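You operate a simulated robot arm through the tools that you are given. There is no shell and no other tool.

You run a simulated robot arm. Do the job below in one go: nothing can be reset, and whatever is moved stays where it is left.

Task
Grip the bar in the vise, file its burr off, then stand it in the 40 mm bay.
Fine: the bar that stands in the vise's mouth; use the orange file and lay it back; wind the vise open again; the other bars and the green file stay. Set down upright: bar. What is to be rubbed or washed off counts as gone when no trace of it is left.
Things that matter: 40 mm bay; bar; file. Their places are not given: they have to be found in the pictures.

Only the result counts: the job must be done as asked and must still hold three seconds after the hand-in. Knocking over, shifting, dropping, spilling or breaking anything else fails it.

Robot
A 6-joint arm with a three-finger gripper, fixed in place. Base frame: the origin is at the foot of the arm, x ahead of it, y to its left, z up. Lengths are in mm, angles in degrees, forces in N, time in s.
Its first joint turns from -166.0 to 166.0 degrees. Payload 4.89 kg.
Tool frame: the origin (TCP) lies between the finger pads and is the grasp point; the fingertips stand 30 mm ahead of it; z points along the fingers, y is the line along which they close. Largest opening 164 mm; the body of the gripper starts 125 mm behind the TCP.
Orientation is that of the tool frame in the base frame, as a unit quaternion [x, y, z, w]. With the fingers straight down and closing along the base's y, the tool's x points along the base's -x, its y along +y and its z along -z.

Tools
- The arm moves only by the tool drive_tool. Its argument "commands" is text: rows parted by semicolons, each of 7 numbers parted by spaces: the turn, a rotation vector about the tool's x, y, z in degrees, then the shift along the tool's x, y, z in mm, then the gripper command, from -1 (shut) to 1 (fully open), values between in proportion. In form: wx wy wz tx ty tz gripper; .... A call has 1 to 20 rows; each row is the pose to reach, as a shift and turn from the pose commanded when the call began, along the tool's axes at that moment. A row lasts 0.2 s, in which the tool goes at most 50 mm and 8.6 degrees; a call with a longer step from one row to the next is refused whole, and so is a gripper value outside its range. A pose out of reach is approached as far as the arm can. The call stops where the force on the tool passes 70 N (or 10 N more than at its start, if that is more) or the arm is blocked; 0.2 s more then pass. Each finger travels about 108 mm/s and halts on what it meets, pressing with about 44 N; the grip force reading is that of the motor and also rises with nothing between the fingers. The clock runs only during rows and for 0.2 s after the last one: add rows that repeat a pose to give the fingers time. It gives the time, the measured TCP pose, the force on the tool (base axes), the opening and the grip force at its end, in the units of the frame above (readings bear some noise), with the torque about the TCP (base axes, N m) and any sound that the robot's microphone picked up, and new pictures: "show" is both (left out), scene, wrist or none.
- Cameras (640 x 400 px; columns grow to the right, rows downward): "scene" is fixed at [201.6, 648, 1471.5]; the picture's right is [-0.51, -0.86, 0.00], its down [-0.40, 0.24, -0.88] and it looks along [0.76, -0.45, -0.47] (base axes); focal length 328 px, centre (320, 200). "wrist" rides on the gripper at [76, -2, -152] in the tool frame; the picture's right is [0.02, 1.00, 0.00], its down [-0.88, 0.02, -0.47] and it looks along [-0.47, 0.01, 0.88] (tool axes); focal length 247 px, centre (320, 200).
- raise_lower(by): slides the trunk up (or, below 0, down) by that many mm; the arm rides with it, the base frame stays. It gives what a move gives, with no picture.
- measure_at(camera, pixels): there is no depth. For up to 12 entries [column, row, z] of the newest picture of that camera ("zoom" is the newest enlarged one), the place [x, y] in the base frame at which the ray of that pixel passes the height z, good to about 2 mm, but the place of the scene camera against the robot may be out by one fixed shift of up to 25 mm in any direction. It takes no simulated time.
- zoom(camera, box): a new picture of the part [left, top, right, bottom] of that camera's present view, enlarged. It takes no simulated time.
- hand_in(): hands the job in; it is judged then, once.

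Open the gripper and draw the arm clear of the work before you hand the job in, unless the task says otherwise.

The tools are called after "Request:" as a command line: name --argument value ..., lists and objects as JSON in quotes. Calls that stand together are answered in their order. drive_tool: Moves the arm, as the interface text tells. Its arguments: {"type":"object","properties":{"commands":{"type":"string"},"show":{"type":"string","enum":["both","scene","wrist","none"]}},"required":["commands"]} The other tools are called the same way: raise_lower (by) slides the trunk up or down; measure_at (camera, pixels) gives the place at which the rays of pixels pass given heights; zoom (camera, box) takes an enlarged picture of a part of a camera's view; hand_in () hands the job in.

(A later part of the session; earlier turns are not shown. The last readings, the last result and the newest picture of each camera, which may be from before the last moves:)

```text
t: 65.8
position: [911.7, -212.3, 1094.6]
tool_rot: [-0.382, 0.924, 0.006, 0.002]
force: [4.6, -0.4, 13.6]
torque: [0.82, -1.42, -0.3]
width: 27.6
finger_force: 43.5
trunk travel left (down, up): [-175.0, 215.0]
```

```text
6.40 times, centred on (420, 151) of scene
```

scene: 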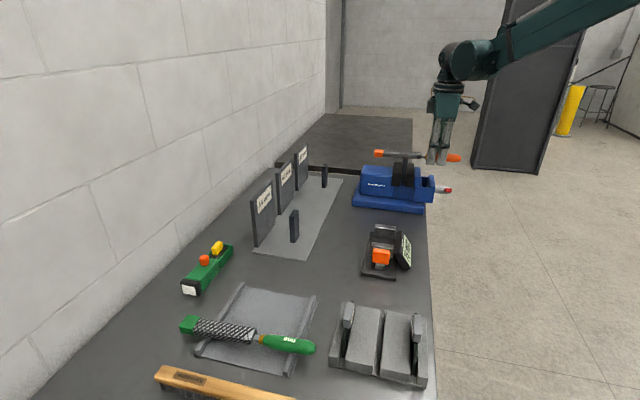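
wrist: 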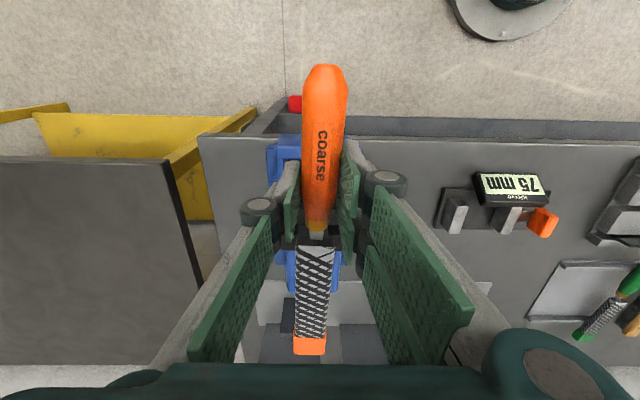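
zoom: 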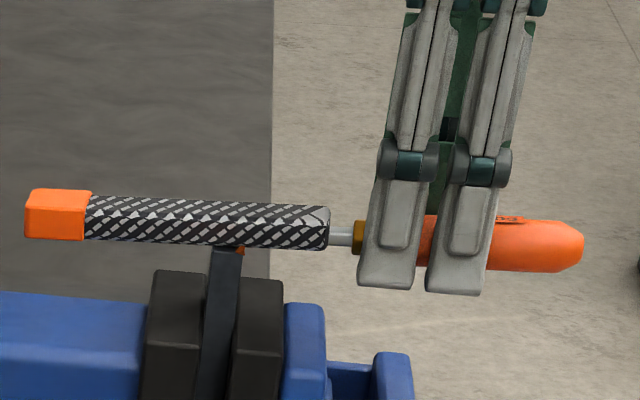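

Contact at TCP z≈1094.6 (about 17 N). I ease up 0.6 mm and make strokes along the blade, then check.

Request:
drive_tool --commands "0 0 0 0 0 -0.6 -1; 0 0 0 -15 0 -0.6 -1; 0 0 0 -30 0 -0.6 -1; 0 0 0 -10 0 -0.6 -1; 0 0 0 10 0 -0.6 -1; 0 0 0 30 0 -0.6 -1; 0 0 0 50 0 -0.6 -1; 0 0 0 30 0 -0.6 -1; 0 0 0 10 0 -0.6 -1; 0 0 0 -10 0 -0.6 -1; 0 0 0 -30 0 -0.6 -1; 0 0 0 -10 0 -0.6 -1; 0 0 0 10 0 -0.6 -1; 0 0 0 30 0 -0.6 -1; 0 0 0 50 0 -0.6 -1; 0 0 0 50 0 -0.6 -1" --show "both"

Request:
zoom --camera "scene" --box '[370, 120, 470, 182]'

```text
t: 69.2
position: [876.3, -247.2, 1093.6]
tool_rot: [-0.383, 0.924, 0.004, 0.001]
force: [-0.8, 0.0, 7.4]
torque: [0.85, -1.09, 0.06]
width: 27.6
finger_force: 44.1
trunk travel left (down, up): [-175.0, 215.0]
```

scene: 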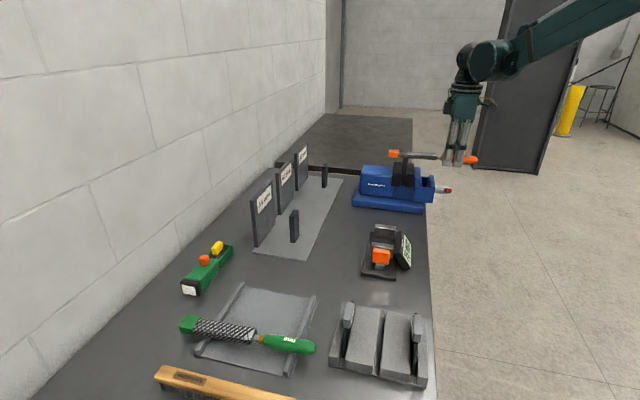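
wrist: 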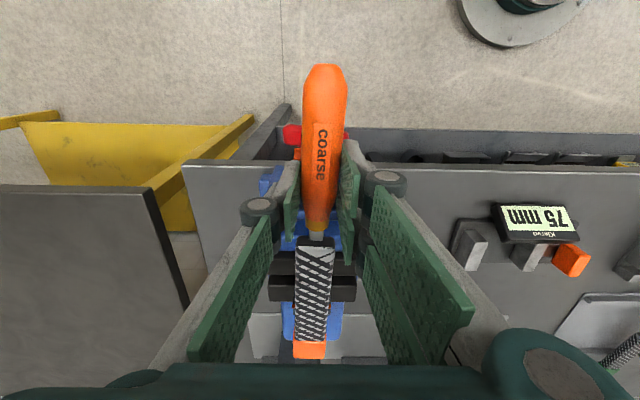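

```text
6.40 times, centred on (420, 151) of scene
```

zoom: 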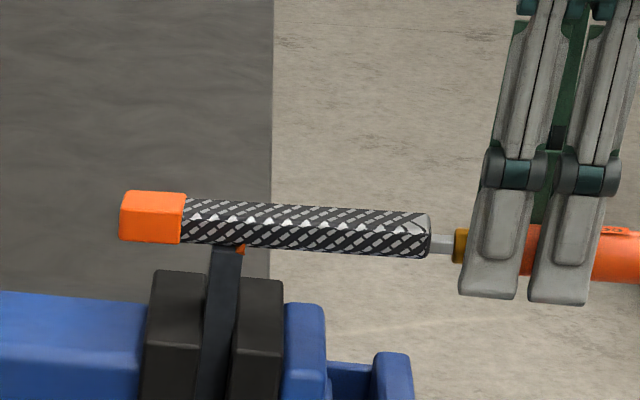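

Strokes ran at about 11 N. I lift the file 35 mm to inspect the burr.

Request:
drive_tool --commands "0 0 0 0 0 -15 -1; 0 0 0 0 0 -35 -1; 0 0 0 0 0 -35 -1" --show "scene"

Request:
zoom --camera "scene" --box '[385, 140, 435, 172]'

```text
t: 70.0
position: [877.3, -247.9, 1129.7]
tool_rot: [-0.384, 0.923, 0.005, 0.001]
force: [0.3, 0.6, -3.4]
torque: [-0.22, 0.17, 0.0]
width: 27.7
finger_force: 43.5
trunk travel left (down, up): [-175.0, 215.0]
```

scene: 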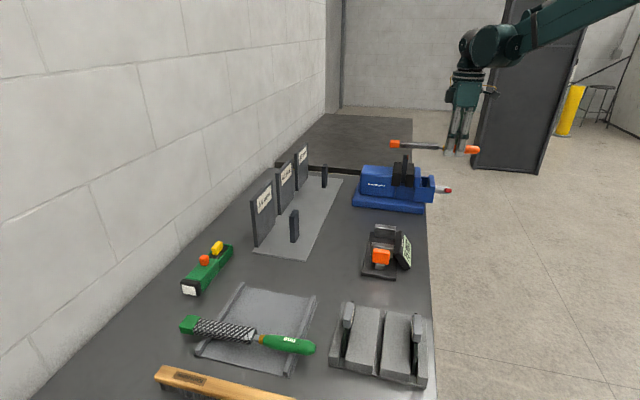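

```text
12.50 times, centred on (410, 156) of scene
```

zoom: 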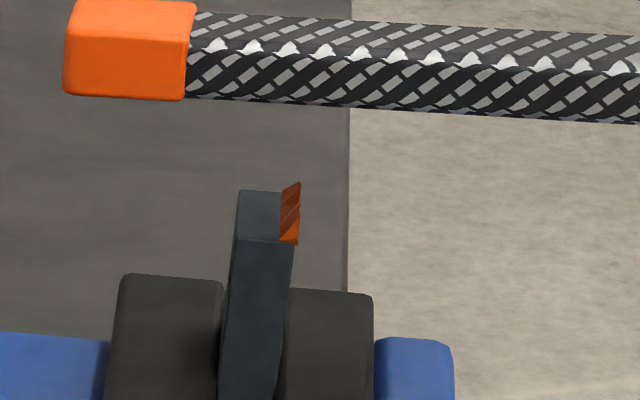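

The burr is still there at zoom (290,213), though darker. I zoom in tighter.

Request:
zoom --camera "scene" --box '[400, 150, 416, 160]'

```text
16.00 times, centred on (408, 155) of scene
```

zoom: 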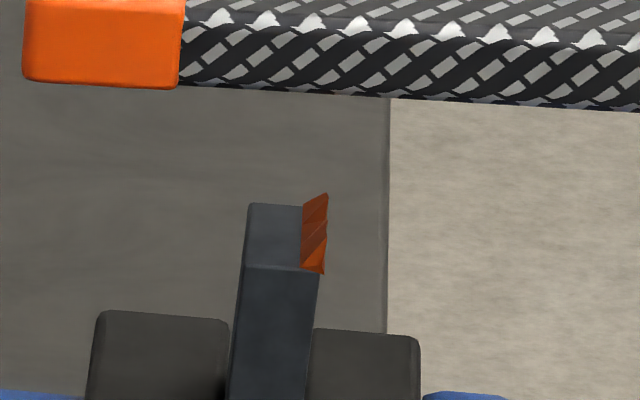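

The near end is brighter than the rest, which could be shadow or wear. I draw the file back clear of the bar to see it in plain light from both cameras.

Request:
drive_tool --commands "0 0 0 40 0 -15 -1; 0 0 0 80 0 -30 -1; 0 0 0 120 0 -45 -1; 0 0 0 150 0 -45 -1; 0 0 0 150 0 -45 -1" --show "both"

Request:
zoom --camera "scene" --box '[400, 150, 416, 160]'

Request:
zoom --camera "wrist" --box '[240, 230, 400, 370]'

```text
t: 71.2
position: [771.4, -354.4, 1172.0]
tool_rot: [-0.383, 0.924, 0.005, 0.002]
force: [-0.2, 0.2, -3.2]
torque: [-0.13, 0.19, -0.01]
width: 27.3
finger_force: 44.2
trunk travel left (down, up): [-175.0, 215.0]
```

scene: 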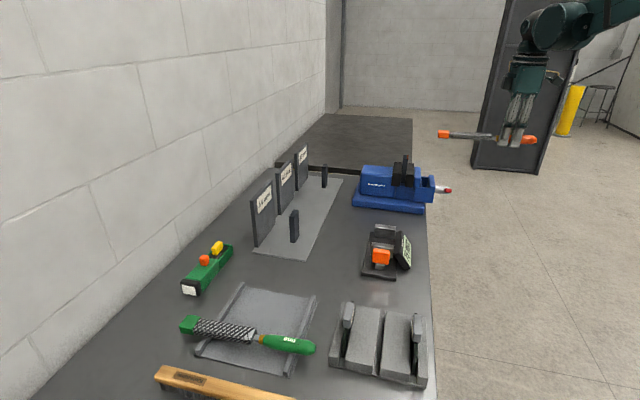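
wrist: 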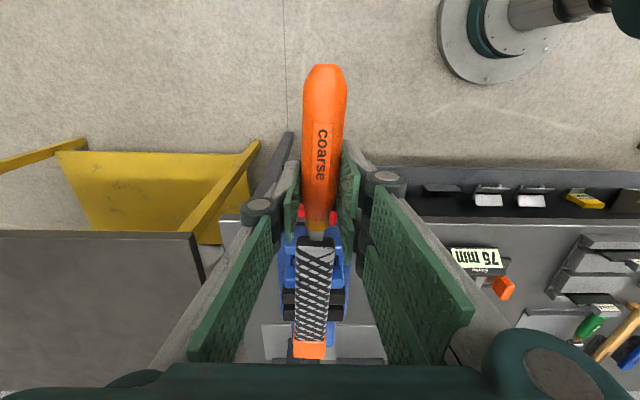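

```text
16.00 times, centred on (408, 155) of scene
```

zoom: 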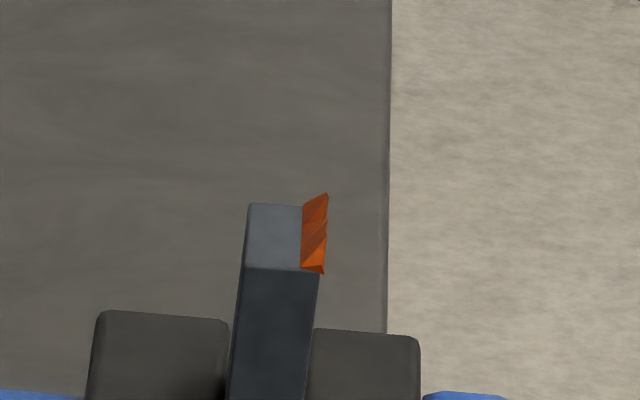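

```text
2.86 times, centred on (320, 300) of wrist
```

zoom: 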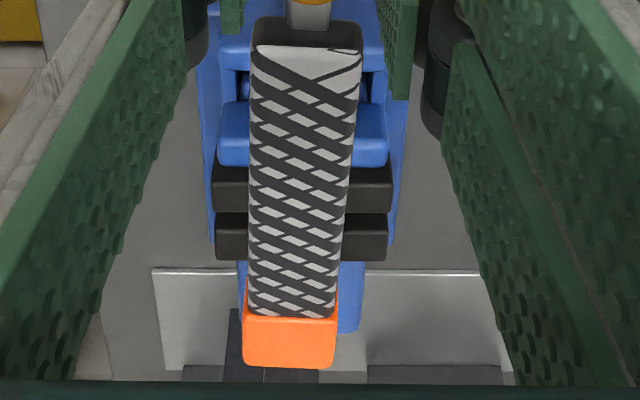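

I repeat the same 10x box as before filing to compare the burr's size and colour.

Request:
zoom --camera "scene" --box '[385, 150, 435, 190]'

```text
10.00 times, centred on (410, 170) of scene
```

zoom: 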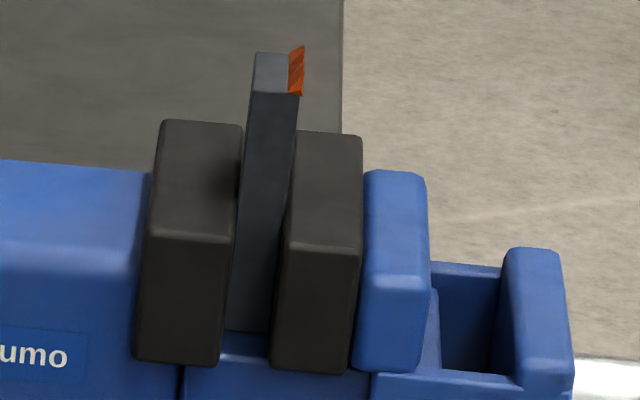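

I can't tell wear at this scale, so I'll bring the wrist camera close beside the bar (file kept 146 mm to the +b side) to inspect the burr.

Request:
drive_tool --commands "0 0 0 -30 36 0 -1; 0 0 0 -60 72 0 -1; 0 0 0 -90 108 0 -1; 0 0 0 -125 143.5 0 -1; 0 0 0 -170 143.5 0 -1; 0 0 0 -215 143.5 0 -1; 0 0 0 -255 143.5 10 -1; 0 0 0 -271 143.5 40 -1; 0 0 0 -271 143.5 65 -1; 0 0 0 -271 143.5 80 -1; 0 0 0 -271 143.5 80 -1" --show "both"

Request:
zoom --camera "wrist" --box '[60, 130, 220, 270]'

```text
t: 73.6
position: [861.0, -63.6, 1097.0]
tool_rot: [-0.383, 0.924, 0.006, 0.001]
force: [-0.7, -0.3, -3.6]
torque: [-0.2, 0.25, 0.02]
width: 27.4
finger_force: 44.3
trunk travel left (down, up): [-175.0, 215.0]
```

scene: 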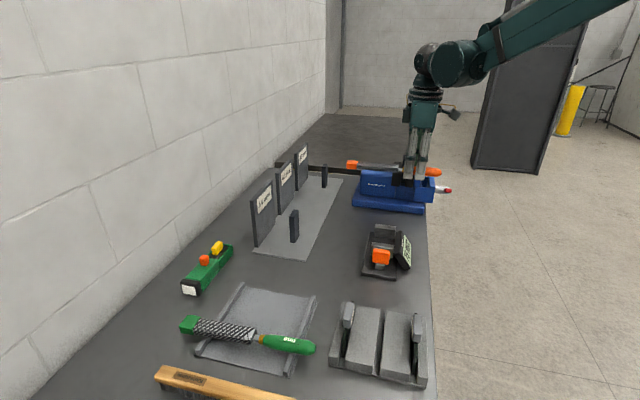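
wrist: 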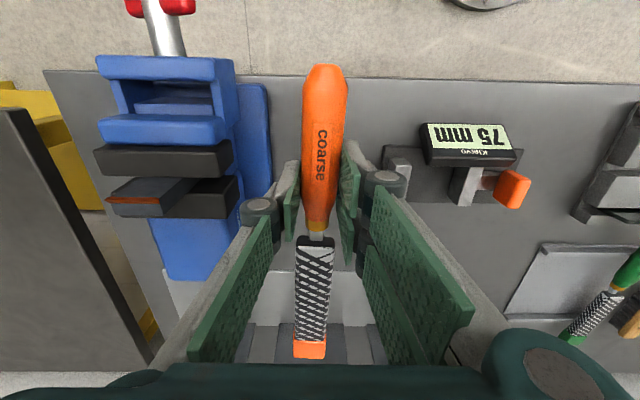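

```text
2.86 times, centred on (140, 200) of wrist
```

zoom: 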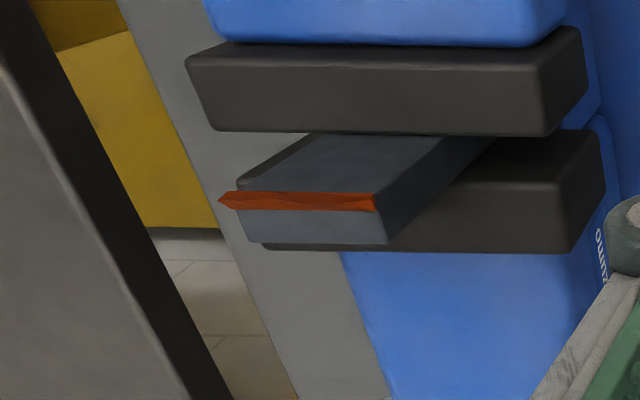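

The burr strip runs along the near (−a) top edge at wrist (148,200). I zoom tighter and measure the bar's top corners.

Request:
zoom --camera "wrist" --box '[105, 170, 205, 232]'

Request:
measure_at --camera "wrist" --pixels '[[112, 203.5, 1073], [191, 203.5, 1073], [122, 214, 1073], [195, 215, 1073], [107, 198.5, 1073], [190, 199, 1073], [205, 175, 1040], [232, 215, 1040]]'

```text
6.40 times, centred on (155, 201) of wrist
```

zoom: 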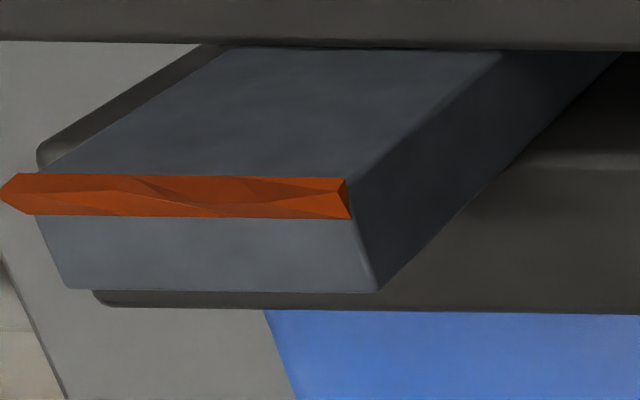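

```text
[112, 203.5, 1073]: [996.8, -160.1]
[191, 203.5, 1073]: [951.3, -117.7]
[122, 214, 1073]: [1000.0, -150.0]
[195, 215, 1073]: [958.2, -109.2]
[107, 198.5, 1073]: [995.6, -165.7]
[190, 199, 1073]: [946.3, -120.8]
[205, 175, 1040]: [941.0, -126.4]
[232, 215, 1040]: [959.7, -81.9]
```

I mis-scaled those pixels; I re-measure using the tight zoom itself.

Request:
zoom --camera "wrist" --box '[95, 165, 195, 227]'

Request:
measure_at --camera "wrist" --pixels '[[110.6, 203.4, 1073], [159.7, 203.9, 1073], [115.6, 215.1, 1073], [164, 215.1, 1073], [105, 199.4, 1073], [159, 197.5, 1073], [138.6, 177.3, 1033], [183.1, 177.8, 1033]]'

```text
6.40 times, centred on (145, 196) of wrist
```

zoom: 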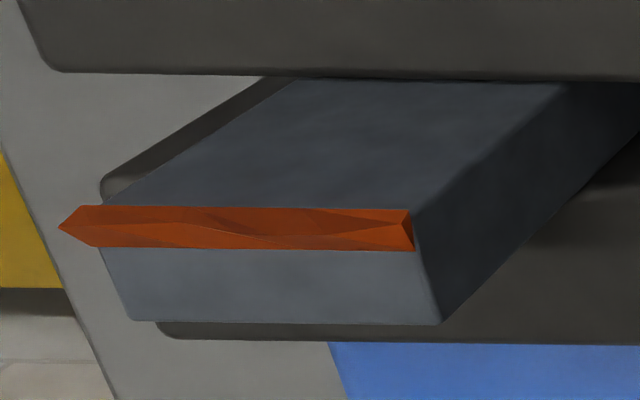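

```text
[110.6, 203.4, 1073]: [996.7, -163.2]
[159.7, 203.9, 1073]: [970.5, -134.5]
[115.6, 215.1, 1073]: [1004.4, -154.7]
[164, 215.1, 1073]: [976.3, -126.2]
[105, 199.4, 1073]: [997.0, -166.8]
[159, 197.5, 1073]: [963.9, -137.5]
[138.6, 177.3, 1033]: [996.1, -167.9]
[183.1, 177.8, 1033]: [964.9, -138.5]
```

Bar: 40 mm wide, 16 mm thick, top z≈1073, burr along a≈587. The torque readings tell me the file was bearing on the far (+a) edge rather than the burr, so I'll pitch the file nose-up 4° and come back over the bar.

Request:
drive_tool --commands "0.25 -2 0 0 0 -20 -1; 0.5 -4 0 0 0 -35 -1; 0.5 -4 0 20 -40 -35 -1; 0.5 -4 0 40 -80 -35 -1; 0.5 -4 0 60 -120 -35 -1; 0.5 -4 0 67 -142 -35 -1; 0.5 -4 0 67 -142 -22 -1; 0.5 -4 0 67 -142 -12 -1; 0.5 -4 0 67 -142 -12 -1" --show "scene"

Request:
zoom --camera "scene" --box '[370, 120, 470, 182]'

```text
t: 75.6
position: [914.4, -208.4, 1105.6]
tool_rot: [-0.383, 0.923, 0.014, 0.036]
force: [0.4, -0.3, -4.0]
torque: [-0.21, 0.24, -0.01]
width: 27.7
finger_force: 43.9
trunk travel left (down, up): [-175.0, 215.0]
```

scene: 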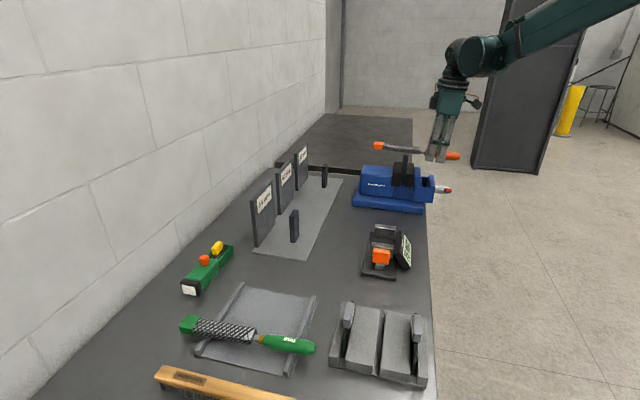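

```text
6.40 times, centred on (420, 151) of scene
```

zoom: 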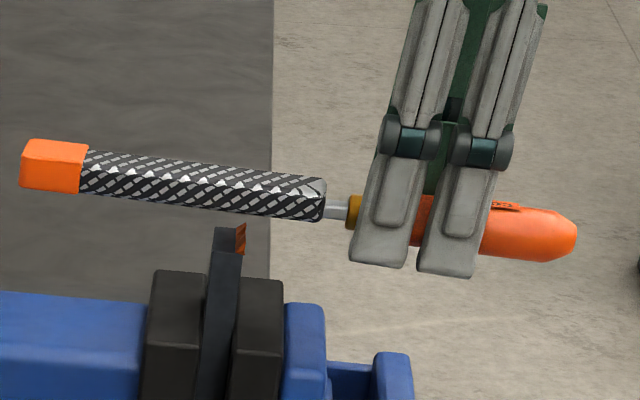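

The blade is now ~20 mm above the burr with nose up. I lower 14 mm, then step down gently.

Request:
drive_tool --commands "0 0 0 0 -2 7 -1; 0 0 0 0 -2 14 -1; 0 0 0 0 -2 14 -1" --show "none"

Request:
drive_tool --commands "0 0 0 0 0 2 -1; 0 0 0 0 0 2 -1" --show "scene"

Request:
zoom --camera "scene" --box '[370, 120, 470, 182]'

```text
t: 76.4
position: [916.7, -209.1, 1092.6]
tool_rot: [-0.383, 0.923, 0.015, 0.036]
force: [0.1, -0.2, -3.3]
torque: [-0.18, 0.23, 0.01]
width: 27.6
finger_force: 44.0
trunk travel left (down, up): [-175.0, 215.0]
```

```text
t: 77.0
position: [916.3, -209.9, 1091.1]
tool_rot: [-0.382, 0.923, 0.016, 0.035]
force: [-1.0, -0.3, -2.7]
torque: [-0.21, 0.22, 0.0]
width: 27.6
finger_force: 43.9
trunk travel left (down, up): [-175.0, 215.0]
```

scene: 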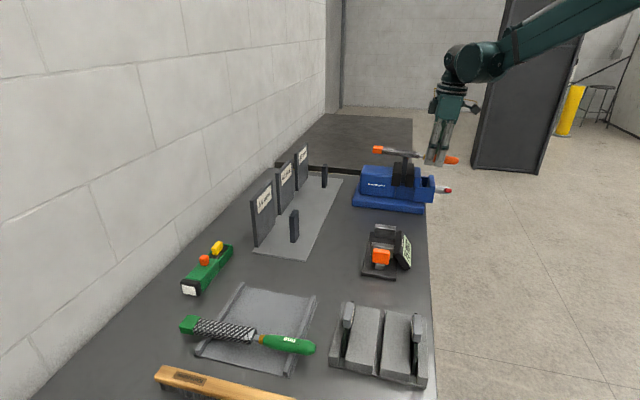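

```text
6.40 times, centred on (420, 151) of scene
```

zoom: 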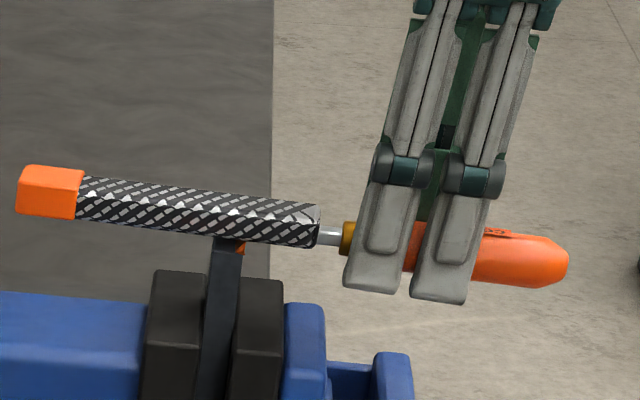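

Nearly touching. I step down 1.5 mm at a time until the force builds.

Request:
drive_tool --commands "0 0 0 0 0 1.5 -1; 0 0 0 0 0 1.5 -1" --show "none"

Request:
drive_tool --commands "0 0 0 0 0 1.2 -1; 0 0 0 0 0 1.2 -1" --show "none"

```text
t: 77.6
position: [918.1, -208.5, 1088.8]
tool_rot: [-0.382, 0.923, 0.014, 0.036]
force: [0.0, -0.2, -3.5]
torque: [-0.2, 0.21, -0.01]
width: 27.9
finger_force: 44.1
trunk travel left (down, up): [-175.0, 215.0]
```

```text
t: 78.2
position: [915.7, -209.4, 1087.8]
tool_rot: [-0.382, 0.923, 0.015, 0.035]
force: [0.2, -0.3, -3.5]
torque: [-0.18, 0.23, 0.02]
width: 27.8
finger_force: 44.2
trunk travel left (down, up): [-175.0, 215.0]
```

Request:
drive_tool --commands "0 0 0 0 0 1 -1; 0 0 0 0 0 1 -1" --show "none"

Request:
drive_tool --commands "0 0 0 0 0 1 -1; 0 0 0 0 0 1 -1" --show "scene"

Request:
zoom --camera "scene" --box '[385, 135, 435, 167]'

```text
t: 78.8
position: [915.9, -210.6, 1086.8]
tool_rot: [-0.383, 0.923, 0.015, 0.035]
force: [0.6, 0.7, -3.1]
torque: [-0.17, 0.19, 0.01]
width: 27.6
finger_force: 44.1
trunk travel left (down, up): [-175.0, 215.0]
```

```text
t: 79.4
position: [917.0, -209.8, 1085.7]
tool_rot: [-0.382, 0.923, 0.015, 0.036]
force: [0.7, -1.0, 8.2]
torque: [0.33, -0.61, -0.17]
width: 27.6
finger_force: 44.0
trunk travel left (down, up): [-175.0, 215.0]
```

scene: 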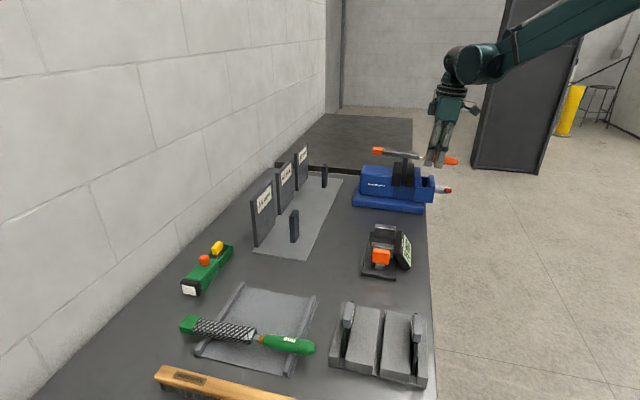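

```text
12.50 times, centred on (410, 151) of scene
```

zoom: 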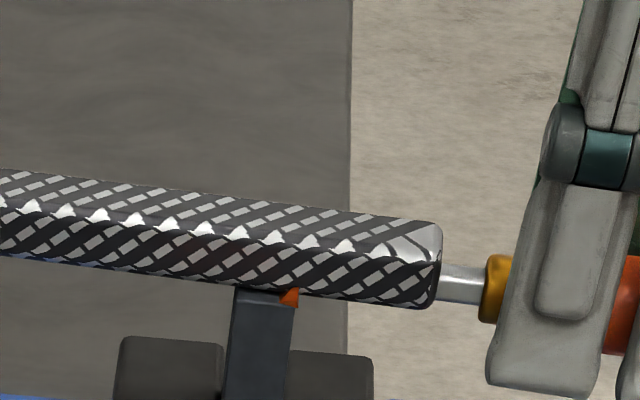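

Contact now is right at the burr edge (a≈583) with ~12 N. I make a series of strokes along the blade.

Request:
drive_tool --commands "0 0 0 -15 0 0.2 -1; 0 0 0 -30 0 0.2 -1; 0 0 0 0 0 0.2 -1; 0 0 0 30 0 0.2 -1; 0 0 0 55 0 0.2 -1; 0 0 0 25 0 0.2 -1; 0 0 0 -5 0 0.2 -1; 0 0 0 -30 0 0.2 -1; 0 0 0 0 0 0.2 -1; 0 0 0 30 0 0.2 -1; 0 0 0 55 0 0.2 -1; 0 0 0 25 0 0.2 -1; 0 0 0 -5 0 0.2 -1; 0 0 0 -30 0 0.2 -1; 0 0 0 0 0 0.2 -1; 0 0 0 30 0 0.2 -1; 0 0 0 55 0 0.2 -1; 0 0 0 25 0 0.2 -1; 0 0 0 0 0 0.2 -1; 0 0 0 0 0 0.2 -1" --show "scene"

Request:
zoom --camera "scene" --box '[385, 135, 435, 167]'

```text
t: 83.6
position: [917.3, -209.0, 1086.0]
tool_rot: [-0.383, 0.923, 0.016, 0.035]
force: [0.3, 0.2, -4.4]
torque: [-0.25, 0.27, -0.03]
width: 27.6
finger_force: 44.3
trunk travel left (down, up): [-175.0, 215.0]
```

scene: 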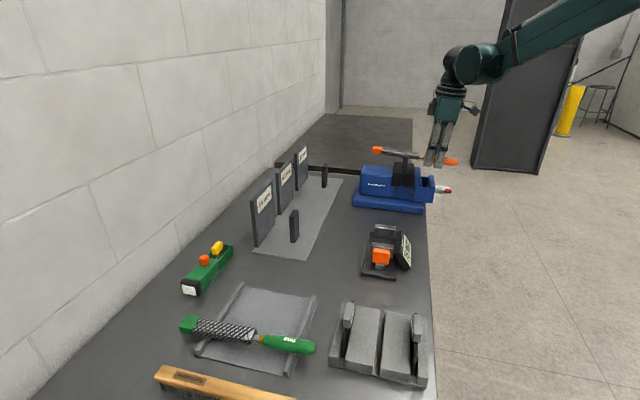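

```text
12.50 times, centred on (410, 151) of scene
```

zoom: 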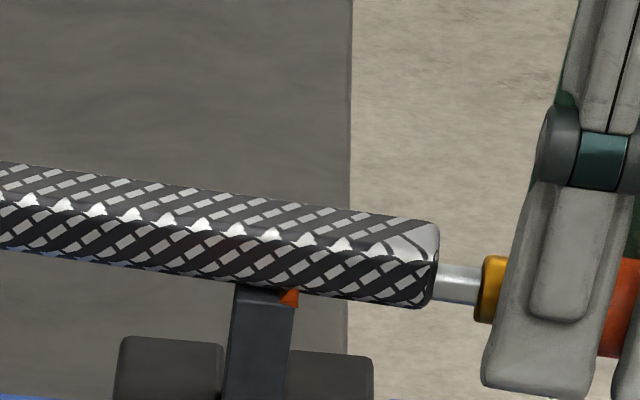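

The contact force has vanished at the same height — either the burr wore down or the file slipped. I lift and look.

Request:
drive_tool --commands "0 0 0 10 0 -20 -1; 0 0 0 50 0 -45 -1; 0 0 0 90 0 -60 -1; 0 0 0 130 0 -60 -1; 0 0 0 130 0 -60 -1" --show "scene"

Request:
zoom --camera "scene" --box '[385, 150, 435, 190]'

Request:
zoom --camera "scene" --box '[400, 150, 416, 160]'

```text
t: 84.8
position: [820.7, -305.5, 1135.6]
tool_rot: [-0.383, 0.923, 0.015, 0.036]
force: [-1.4, -0.2, -3.3]
torque: [-0.16, 0.11, 0.0]
width: 27.7
finger_force: 43.7
trunk travel left (down, up): [-175.0, 215.0]
```

scene: 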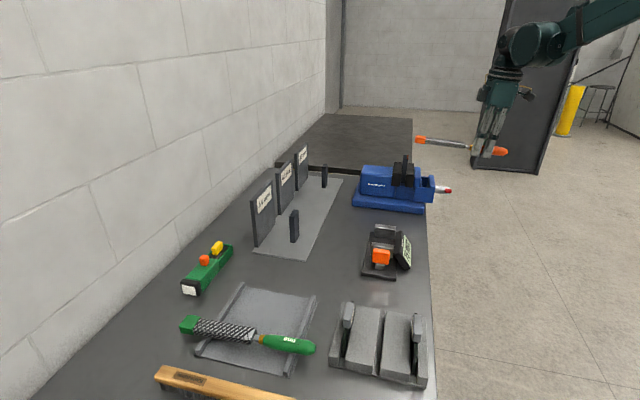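

```text
10.00 times, centred on (410, 170) of scene
```

zoom: 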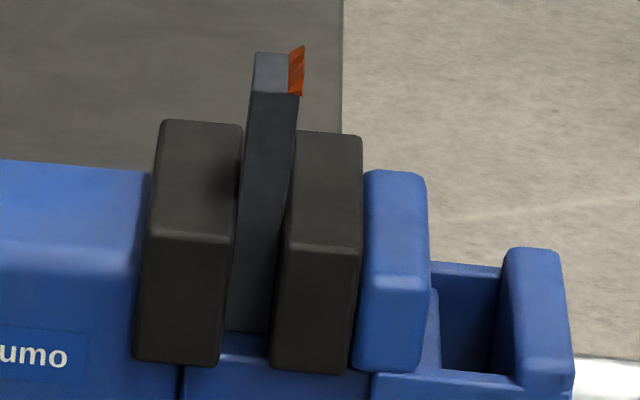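

```text
16.00 times, centred on (408, 155) of scene
```

zoom: 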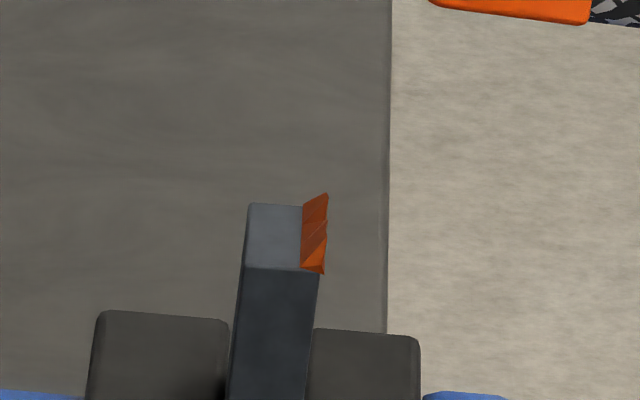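

I go to the same close-up viewpoint as before for a fair comparison of the burr.

Request:
drive_tool --commands "0 0 0 0 40 -10 -1; 0 0 0 0 80 -10 -1; 0 0 0 0 120 -10 -1; -0.1 0.8 0 -35 142 -7 -1; -0.2 1.6 0 -75 142 -4 -1; -0.3 2.4 0 -115 142 -1 -1; -0.4 3.2 0 -155 142 5 -1; -0.5 4 0 -190 142 15 -1; -0.5 4 0 -196.4 142 35 -1; -0.5 4 0 -196.4 142 54 -1; -0.5 4 0 -196.4 142 54 -1" --show "wrist"

Request:
zoom --camera "wrist" --box '[95, 165, 195, 227]'

```text
t: 87.2
position: [863.0, -63.7, 1096.3]
tool_rot: [-0.384, 0.923, 0.005, 0.001]
force: [-0.2, 0.8, -3.0]
torque: [-0.26, 0.27, -0.02]
width: 27.7
finger_force: 44.1
trunk travel left (down, up): [-175.0, 215.0]
```

wrist: 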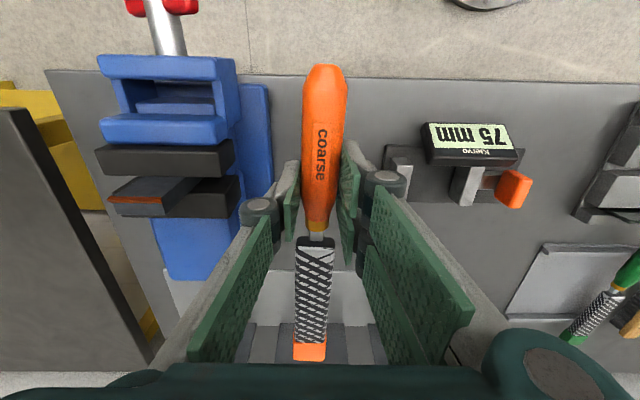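

```text
6.40 times, centred on (145, 196) of wrist
```

zoom: 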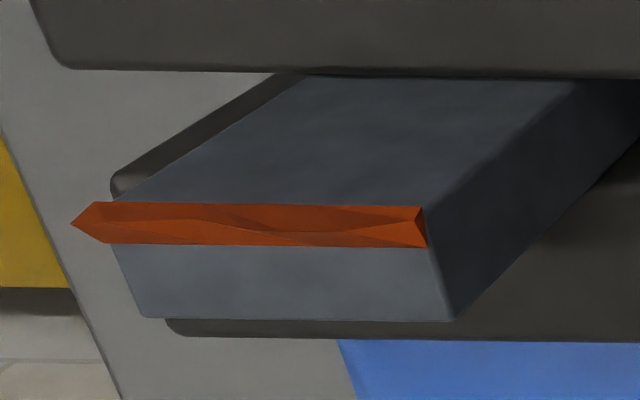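

The burr looks only marginally duller, so wear is slow at best; pictures show the file sits ~1–3° nose-down in the grip, so my strokes lost contact. I go back with a 3° nose-up pitch and small roll, and will compensate along the stroke.

Request:
drive_tool --commands "0.3 -1 0 0 0 -20 -1; 0.6 -2 0 0 0 -35 -1; 1 -3 0 20 -40 -35 -1; 1 -3 0 40 -80 -35 -1; 1 -3 0 60 -120 -35 -1; 1 -3 0 68 -141 -35 -1; 1 -3 0 68 -141 -20 -1; 1 -3 0 68 -141 -5 -1; 1 -3 0 68 -141 -1 -1; 1 -3 0 68 -141 -1 -1" --show "scene"

Request:
zoom --camera "scene" --box '[385, 135, 435, 167]'

```text
t: 89.4
position: [914.0, -210.3, 1096.0]
tool_rot: [-0.383, 0.923, 0.007, 0.029]
force: [-0.6, 0.1, -2.7]
torque: [-0.25, 0.24, -0.01]
width: 27.4
finger_force: 44.4
trunk travel left (down, up): [-175.0, 215.0]
```

scene: 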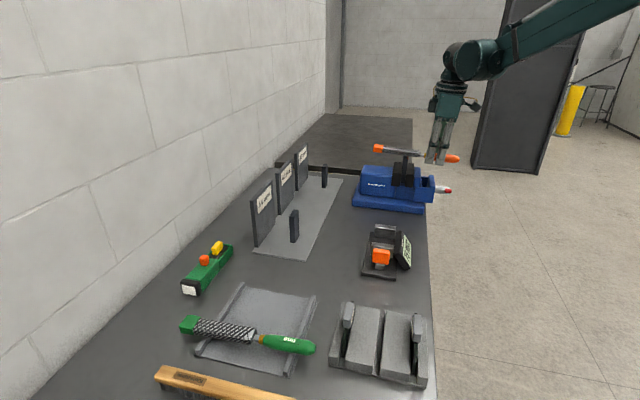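

```text
12.50 times, centred on (410, 151) of scene
```

zoom: 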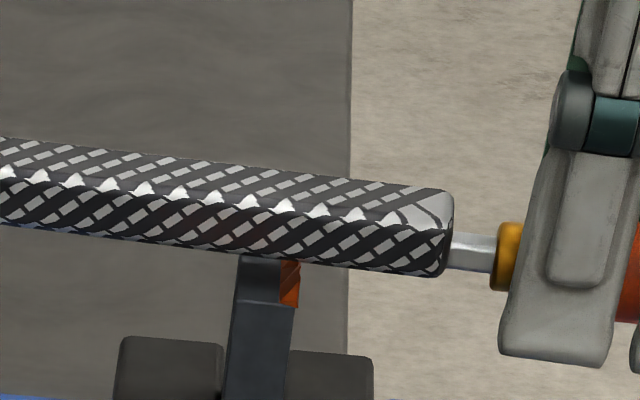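

Gap ~9 mm, file 1.8° nose-up. I lower 7 mm then step 1 mm at a time.

Request:
drive_tool --commands "0 0 0 0 0 4 -1; 0 0 0 0 0 7 -1; 0 0 0 0 0 7 -1" --show "none"

Request:
drive_tool --commands "0 0 0 0 0 1.3 -1; 0 0 0 0 0 1.3 -1" --show "none"

Request:
drive_tool --commands "0 0 0 0 0 1 -1; 0 0 0 0 0 1 -1" --show "none"

```text
t: 90.2
position: [914.3, -209.8, 1089.9]
tool_rot: [-0.384, 0.923, 0.007, 0.03]
force: [0.4, -0.1, -5.2]
torque: [-0.18, 0.23, 0.0]
width: 27.6
finger_force: 43.8
trunk travel left (down, up): [-175.0, 215.0]
```

```text
t: 90.8
position: [914.8, -210.0, 1088.5]
tool_rot: [-0.382, 0.924, 0.007, 0.029]
force: [0.8, -1.1, -3.2]
torque: [-0.22, 0.22, -0.02]
width: 27.5
finger_force: 44.1
trunk travel left (down, up): [-175.0, 215.0]
```

```text
t: 91.4
position: [915.5, -208.8, 1085.8]
tool_rot: [-0.383, 0.923, 0.008, 0.03]
force: [0.6, -1.2, -3.2]
torque: [-0.2, 0.21, -0.03]
width: 27.5
finger_force: 44.1
trunk travel left (down, up): [-175.0, 215.0]
```

Request:
drive_tool --commands "0 0 0 0 0 1 -1; 0 0 0 0 0 1 -1" --show "none"

Request:
drive_tool --commands "0 0 0 0 0 0.8 -1; 0 0 0 0 0 0.8 -1" --show "none"

```text
t: 92.0
position: [915.6, -209.6, 1085.3]
tool_rot: [-0.382, 0.924, 0.007, 0.028]
force: [1.1, -1.1, 5.5]
torque: [0.18, -0.4, -0.14]
width: 27.8
finger_force: 43.7
trunk travel left (down, up): [-175.0, 215.0]
```

```text
t: 92.6
position: [914.9, -209.6, 1086.2]
tool_rot: [-0.382, 0.924, 0.007, 0.029]
force: [5.4, -1.5, 16.3]
torque: [0.74, -1.33, -0.31]
width: 27.6
finger_force: 43.2
trunk travel left (down, up): [-175.0, 215.0]
```

Solid contact: ~19 N at the burr edge. I ease 0.3 mm and run compensated strokes.

Request:
drive_tool --commands "0 0 0 -15 0 0 -1; 0 0 0 -30 0 0.3 -1; 0 0 0 0 0 -0.3 -1; 0 0 0 28 0 -0.9 -1; 0 0 0 0 0 -0.3 -1; 0 0 0 -30 0 0.3 -1; 0 0 0 0 0 -0.3 -1; 0 0 0 28 0 -0.9 -1; 0 0 0 0 0 -0.3 -1; 0 0 0 -30 0 0.3 -1; 0 0 0 0 0 -0.3 -1; 0 0 0 28 0 -0.9 -1; 0 0 0 0 0 -0.3 -1; 0 0 0 -30 0 0.3 -1; 0 0 0 0 0 -0.3 -1; 0 0 0 28 0 -0.9 -1; 0 0 0 0 0 -0.3 -1; 0 0 0 -30 0 0.3 -1; 0 0 0 0 0 -0.3 -1" --show "scene"

Request:
zoom --camera "scene" --box '[385, 135, 435, 167]'

```text
t: 96.6
position: [915.3, -206.5, 1084.5]
tool_rot: [-0.383, 0.923, 0.007, 0.029]
force: [1.0, 2.8, 2.6]
torque: [-0.03, -0.2, 0.11]
width: 27.5
finger_force: 43.8
trunk travel left (down, up): [-175.0, 215.0]
```

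scene: 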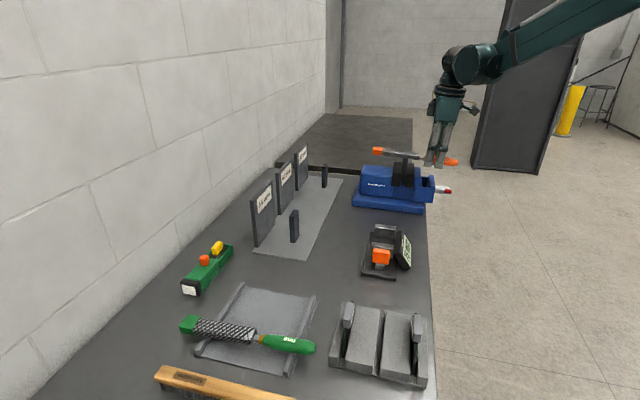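

```text
12.50 times, centred on (410, 151) of scene
```

zoom: 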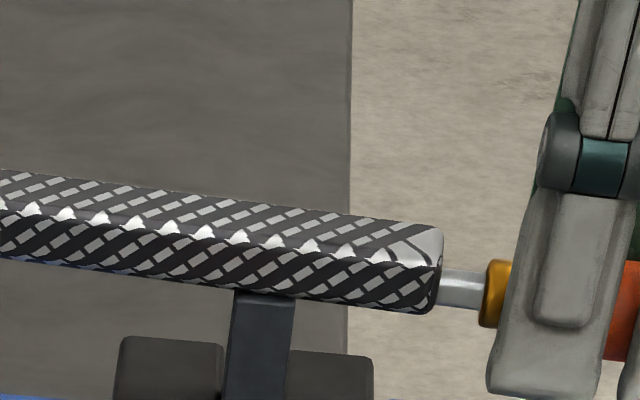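

The orange end that stuck out at zoom (290,297) is no longer visible. I lift away to check.

Request:
drive_tool --commands "0 0 0 10 0 -20 -1; 0 0 0 50 0 -45 -1; 0 0 0 90 0 -60 -1; 0 0 0 130 0 -60 -1; 0 0 0 130 0 -60 -1" --show "scene"

Request:
zoom --camera "scene" --box '[385, 150, 435, 190]'

Request:
zoom --camera "scene" --box '[400, 150, 416, 160]'

```text
t: 97.8
position: [817.9, -305.0, 1139.0]
tool_rot: [-0.382, 0.924, 0.008, 0.03]
force: [-1.4, -0.2, -3.1]
torque: [-0.15, 0.12, -0.02]
width: 27.5
finger_force: 44.1
trunk travel left (down, up): [-175.0, 215.0]
```

scene: 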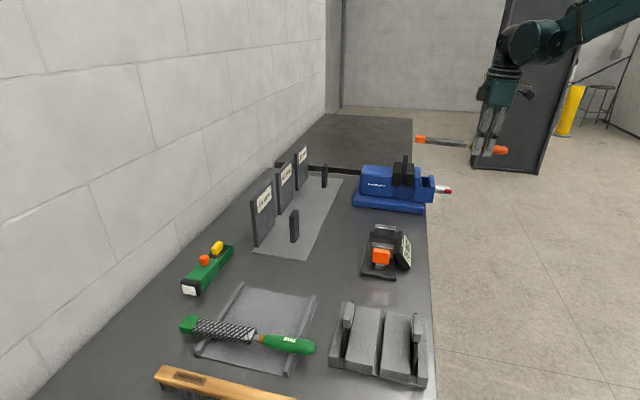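

```text
10.00 times, centred on (410, 170) of scene
```

zoom: 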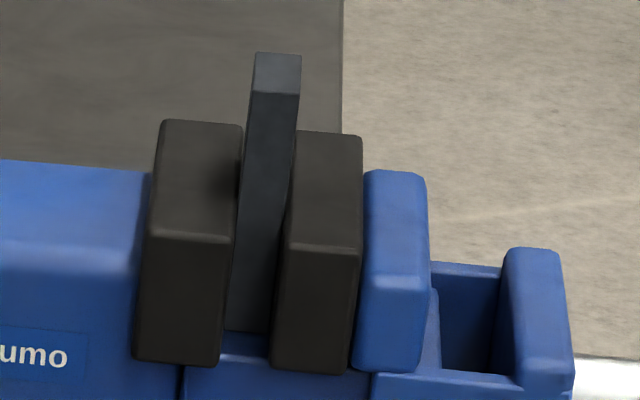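

```text
16.00 times, centred on (408, 155) of scene
```

zoom: 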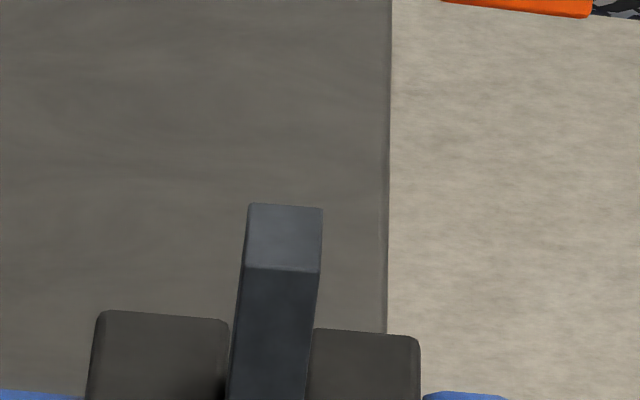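

The burr is completely gone from the scene view. I go via the close-up viewpoint to confirm before returning the file.

Request:
drive_tool --commands "0 0 0 0 40 -10 -1; 0 0 0 0 80 -10 -1; 0 0 0 0 120 -10 -1; -0.2 0.6 0 -35 142 -7 -1; -0.4 1.2 0 -75 142 -4 -1; -0.6 1.8 0 -115 142 -1 -1; -0.8 2.4 0 -155 142 5 -1; -1 3 0 -190 142 15 -1; -1 3 0 -196.4 142 35 -1; -1 3 0 -196.4 142 52 -1; -1 3 0 -196.4 142 52 -1" --show "wrist"

Request:
zoom --camera "wrist" --box '[95, 165, 195, 227]'

```text
t: 100.2
position: [860.7, -62.2, 1095.3]
tool_rot: [-0.384, 0.924, 0.004, 0.002]
force: [-0.1, 0.4, -3.6]
torque: [-0.21, 0.25, -0.03]
width: 27.7
finger_force: 44.2
trunk travel left (down, up): [-175.0, 215.0]
```

wrist: 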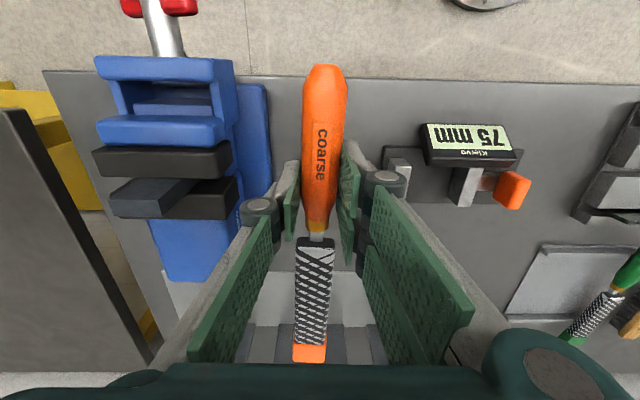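

```text
6.40 times, centred on (145, 196) of wrist
```

zoom: 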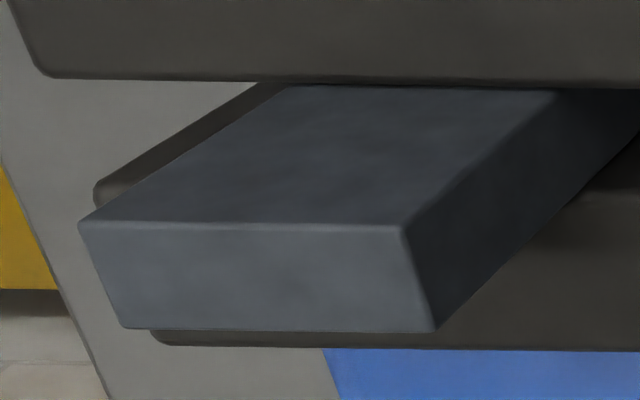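

Clean edge, no orange left. I record the bar's top corners for the later pick-up.

Request:
measure_at --camera "zoom" --pixels '[[80, 222, 1073], [405, 225, 1073], [125, 328, 1073], [435, 330, 1073], [270, 85, 1035], [555, 88, 1035]]'

```text
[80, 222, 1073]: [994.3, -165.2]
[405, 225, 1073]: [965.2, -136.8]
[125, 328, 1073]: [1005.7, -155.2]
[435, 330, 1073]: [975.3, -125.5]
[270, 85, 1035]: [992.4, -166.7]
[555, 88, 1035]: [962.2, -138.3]
```

Now back to the file rack: lift and carry the file over its tray with the same orientation.

Request:
drive_tool --commands "0 0 0 0 0 -30 -1; 0 0 0 0 0 -60 -1; 0 0 0 -21.8 41.5 -60 -1; 0 0 0 -43.6 82.9 -60 -1; 0 0 0 -65.4 124.4 -60 -1; 0 0 0 -87.2 165.8 -60 -1; 0 0 0 -109 207.3 -60 -1; 0 0 0 -130.7 248.7 -60 -1; 0 0 0 -152.5 290.2 -60 -1; 0 0 0 -174.3 331.6 -60 -1; 0 0 0 -196.1 373.1 -60 -1; 0 0 0 -217.9 414.5 -60 -1; 0 0 0 -239.7 456 -60 -1; 0 0 0 -239.7 456 -40 -1; 0 0 0 -239.7 456 0 -1; 0 0 0 -239.7 456 40 -1; 0 0 0 -239.7 456 40 -1" --show "both"

Request:
zoom --camera "wrist" --box '[220, 60, 460, 370]'

Request:
zoom --camera "scene" --box '[180, 210, 360, 360]'

```text
t: 103.8
position: [708.6, 429.7, 1061.8]
tool_rot: [-0.384, 0.923, 0.005, 0.001]
force: [0.4, 0.0, -4.2]
torque: [-0.2, 0.29, -0.02]
width: 27.7
finger_force: 44.1
trunk travel left (down, up): [-175.0, 215.0]
```

scene: 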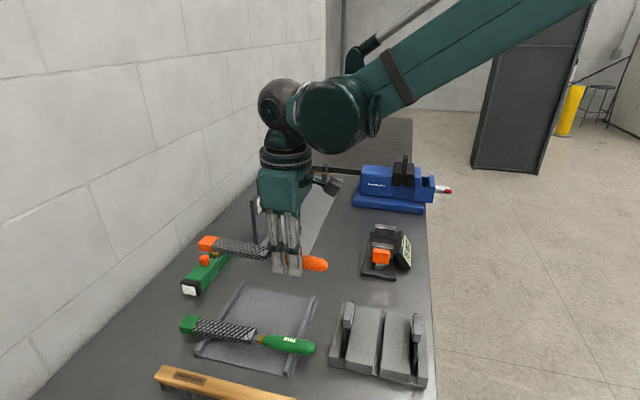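
wrist: 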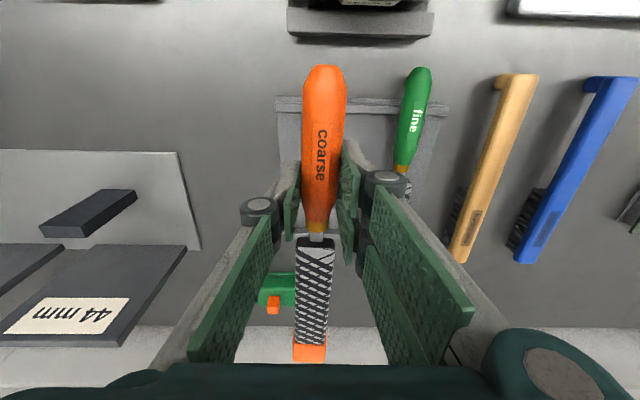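

```text
1.29 times, centred on (340, 215) of wrist
```

zoom: 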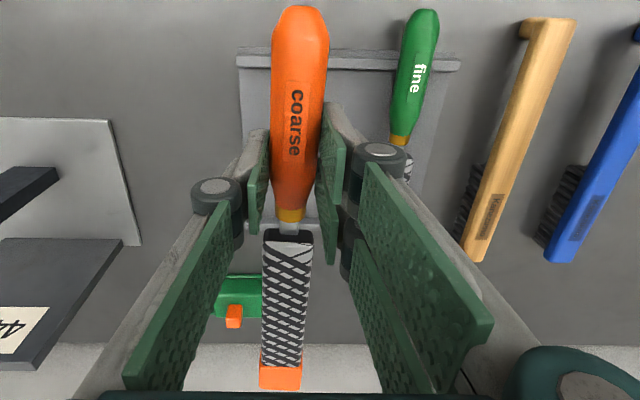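

```text
2.67 times, centred on (270, 285) of scene
```

zoom: 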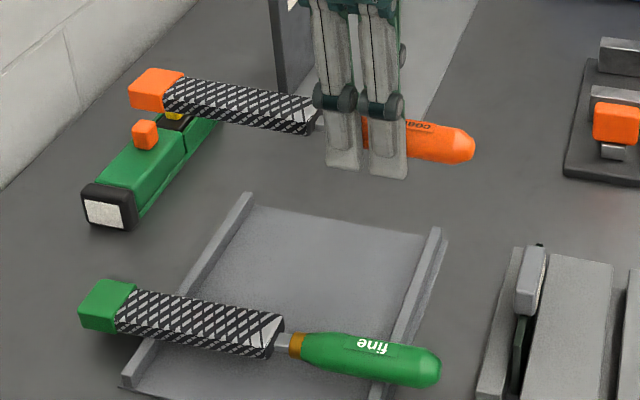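

The file slipped ~2° nose-up and ~3° in yaw in the grip, so I correct both and lower to about 12 mm above its resting height.

Request:
drive_tool --commands "0 1.1 -1.5 0 0 35 -1; 0 2.2 -3 0 0 70 -1; 0 2.2 -3 0 0 95 -1; 0 2.2 -3 0 0 110 -1; 0 2.2 -3 0 0 110 -1" --show "both"

Request:
zoom --camera "scene" --box '[180, 250, 360, 360]'

Request:
zoom --camera "wrist" --box '[220, 160, 420, 370]'

```text
t: 105.0
position: [708.2, 431.8, 951.5]
tool_rot: [-0.407, 0.913, -0.002, -0.016]
force: [0.1, 0.5, -3.8]
torque: [-0.23, 0.24, -0.05]
width: 27.7
finger_force: 44.2
trunk travel left (down, up): [-175.0, 215.0]
```

scene: 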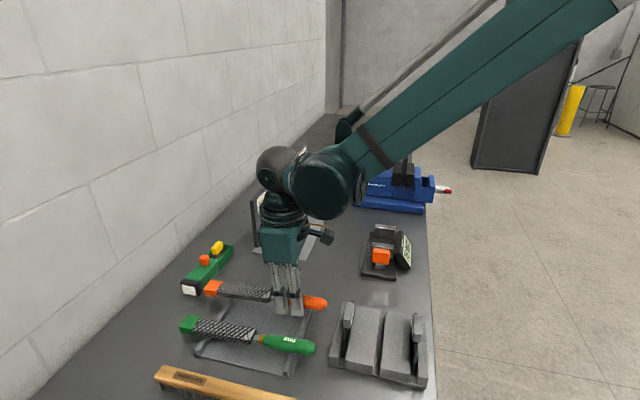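
wrist: 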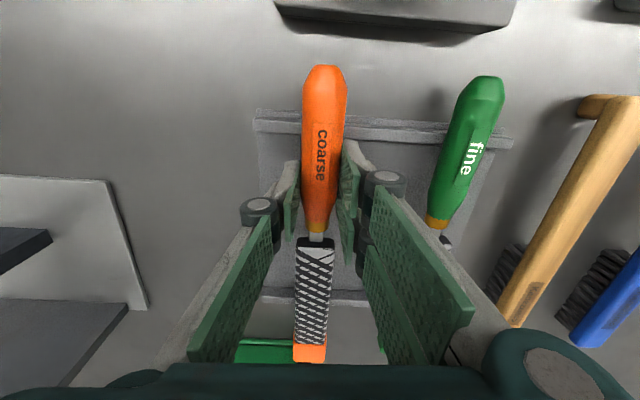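

```text
3.56 times, centred on (270, 305) of scene
```

zoom: 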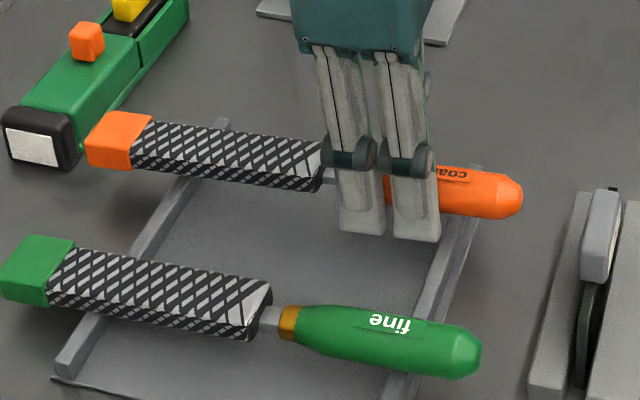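

```text
1.90 times, centred on (320, 265) of wrist
```

zoom: 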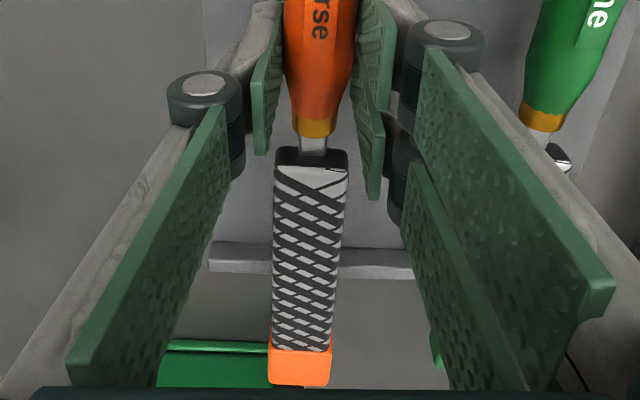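

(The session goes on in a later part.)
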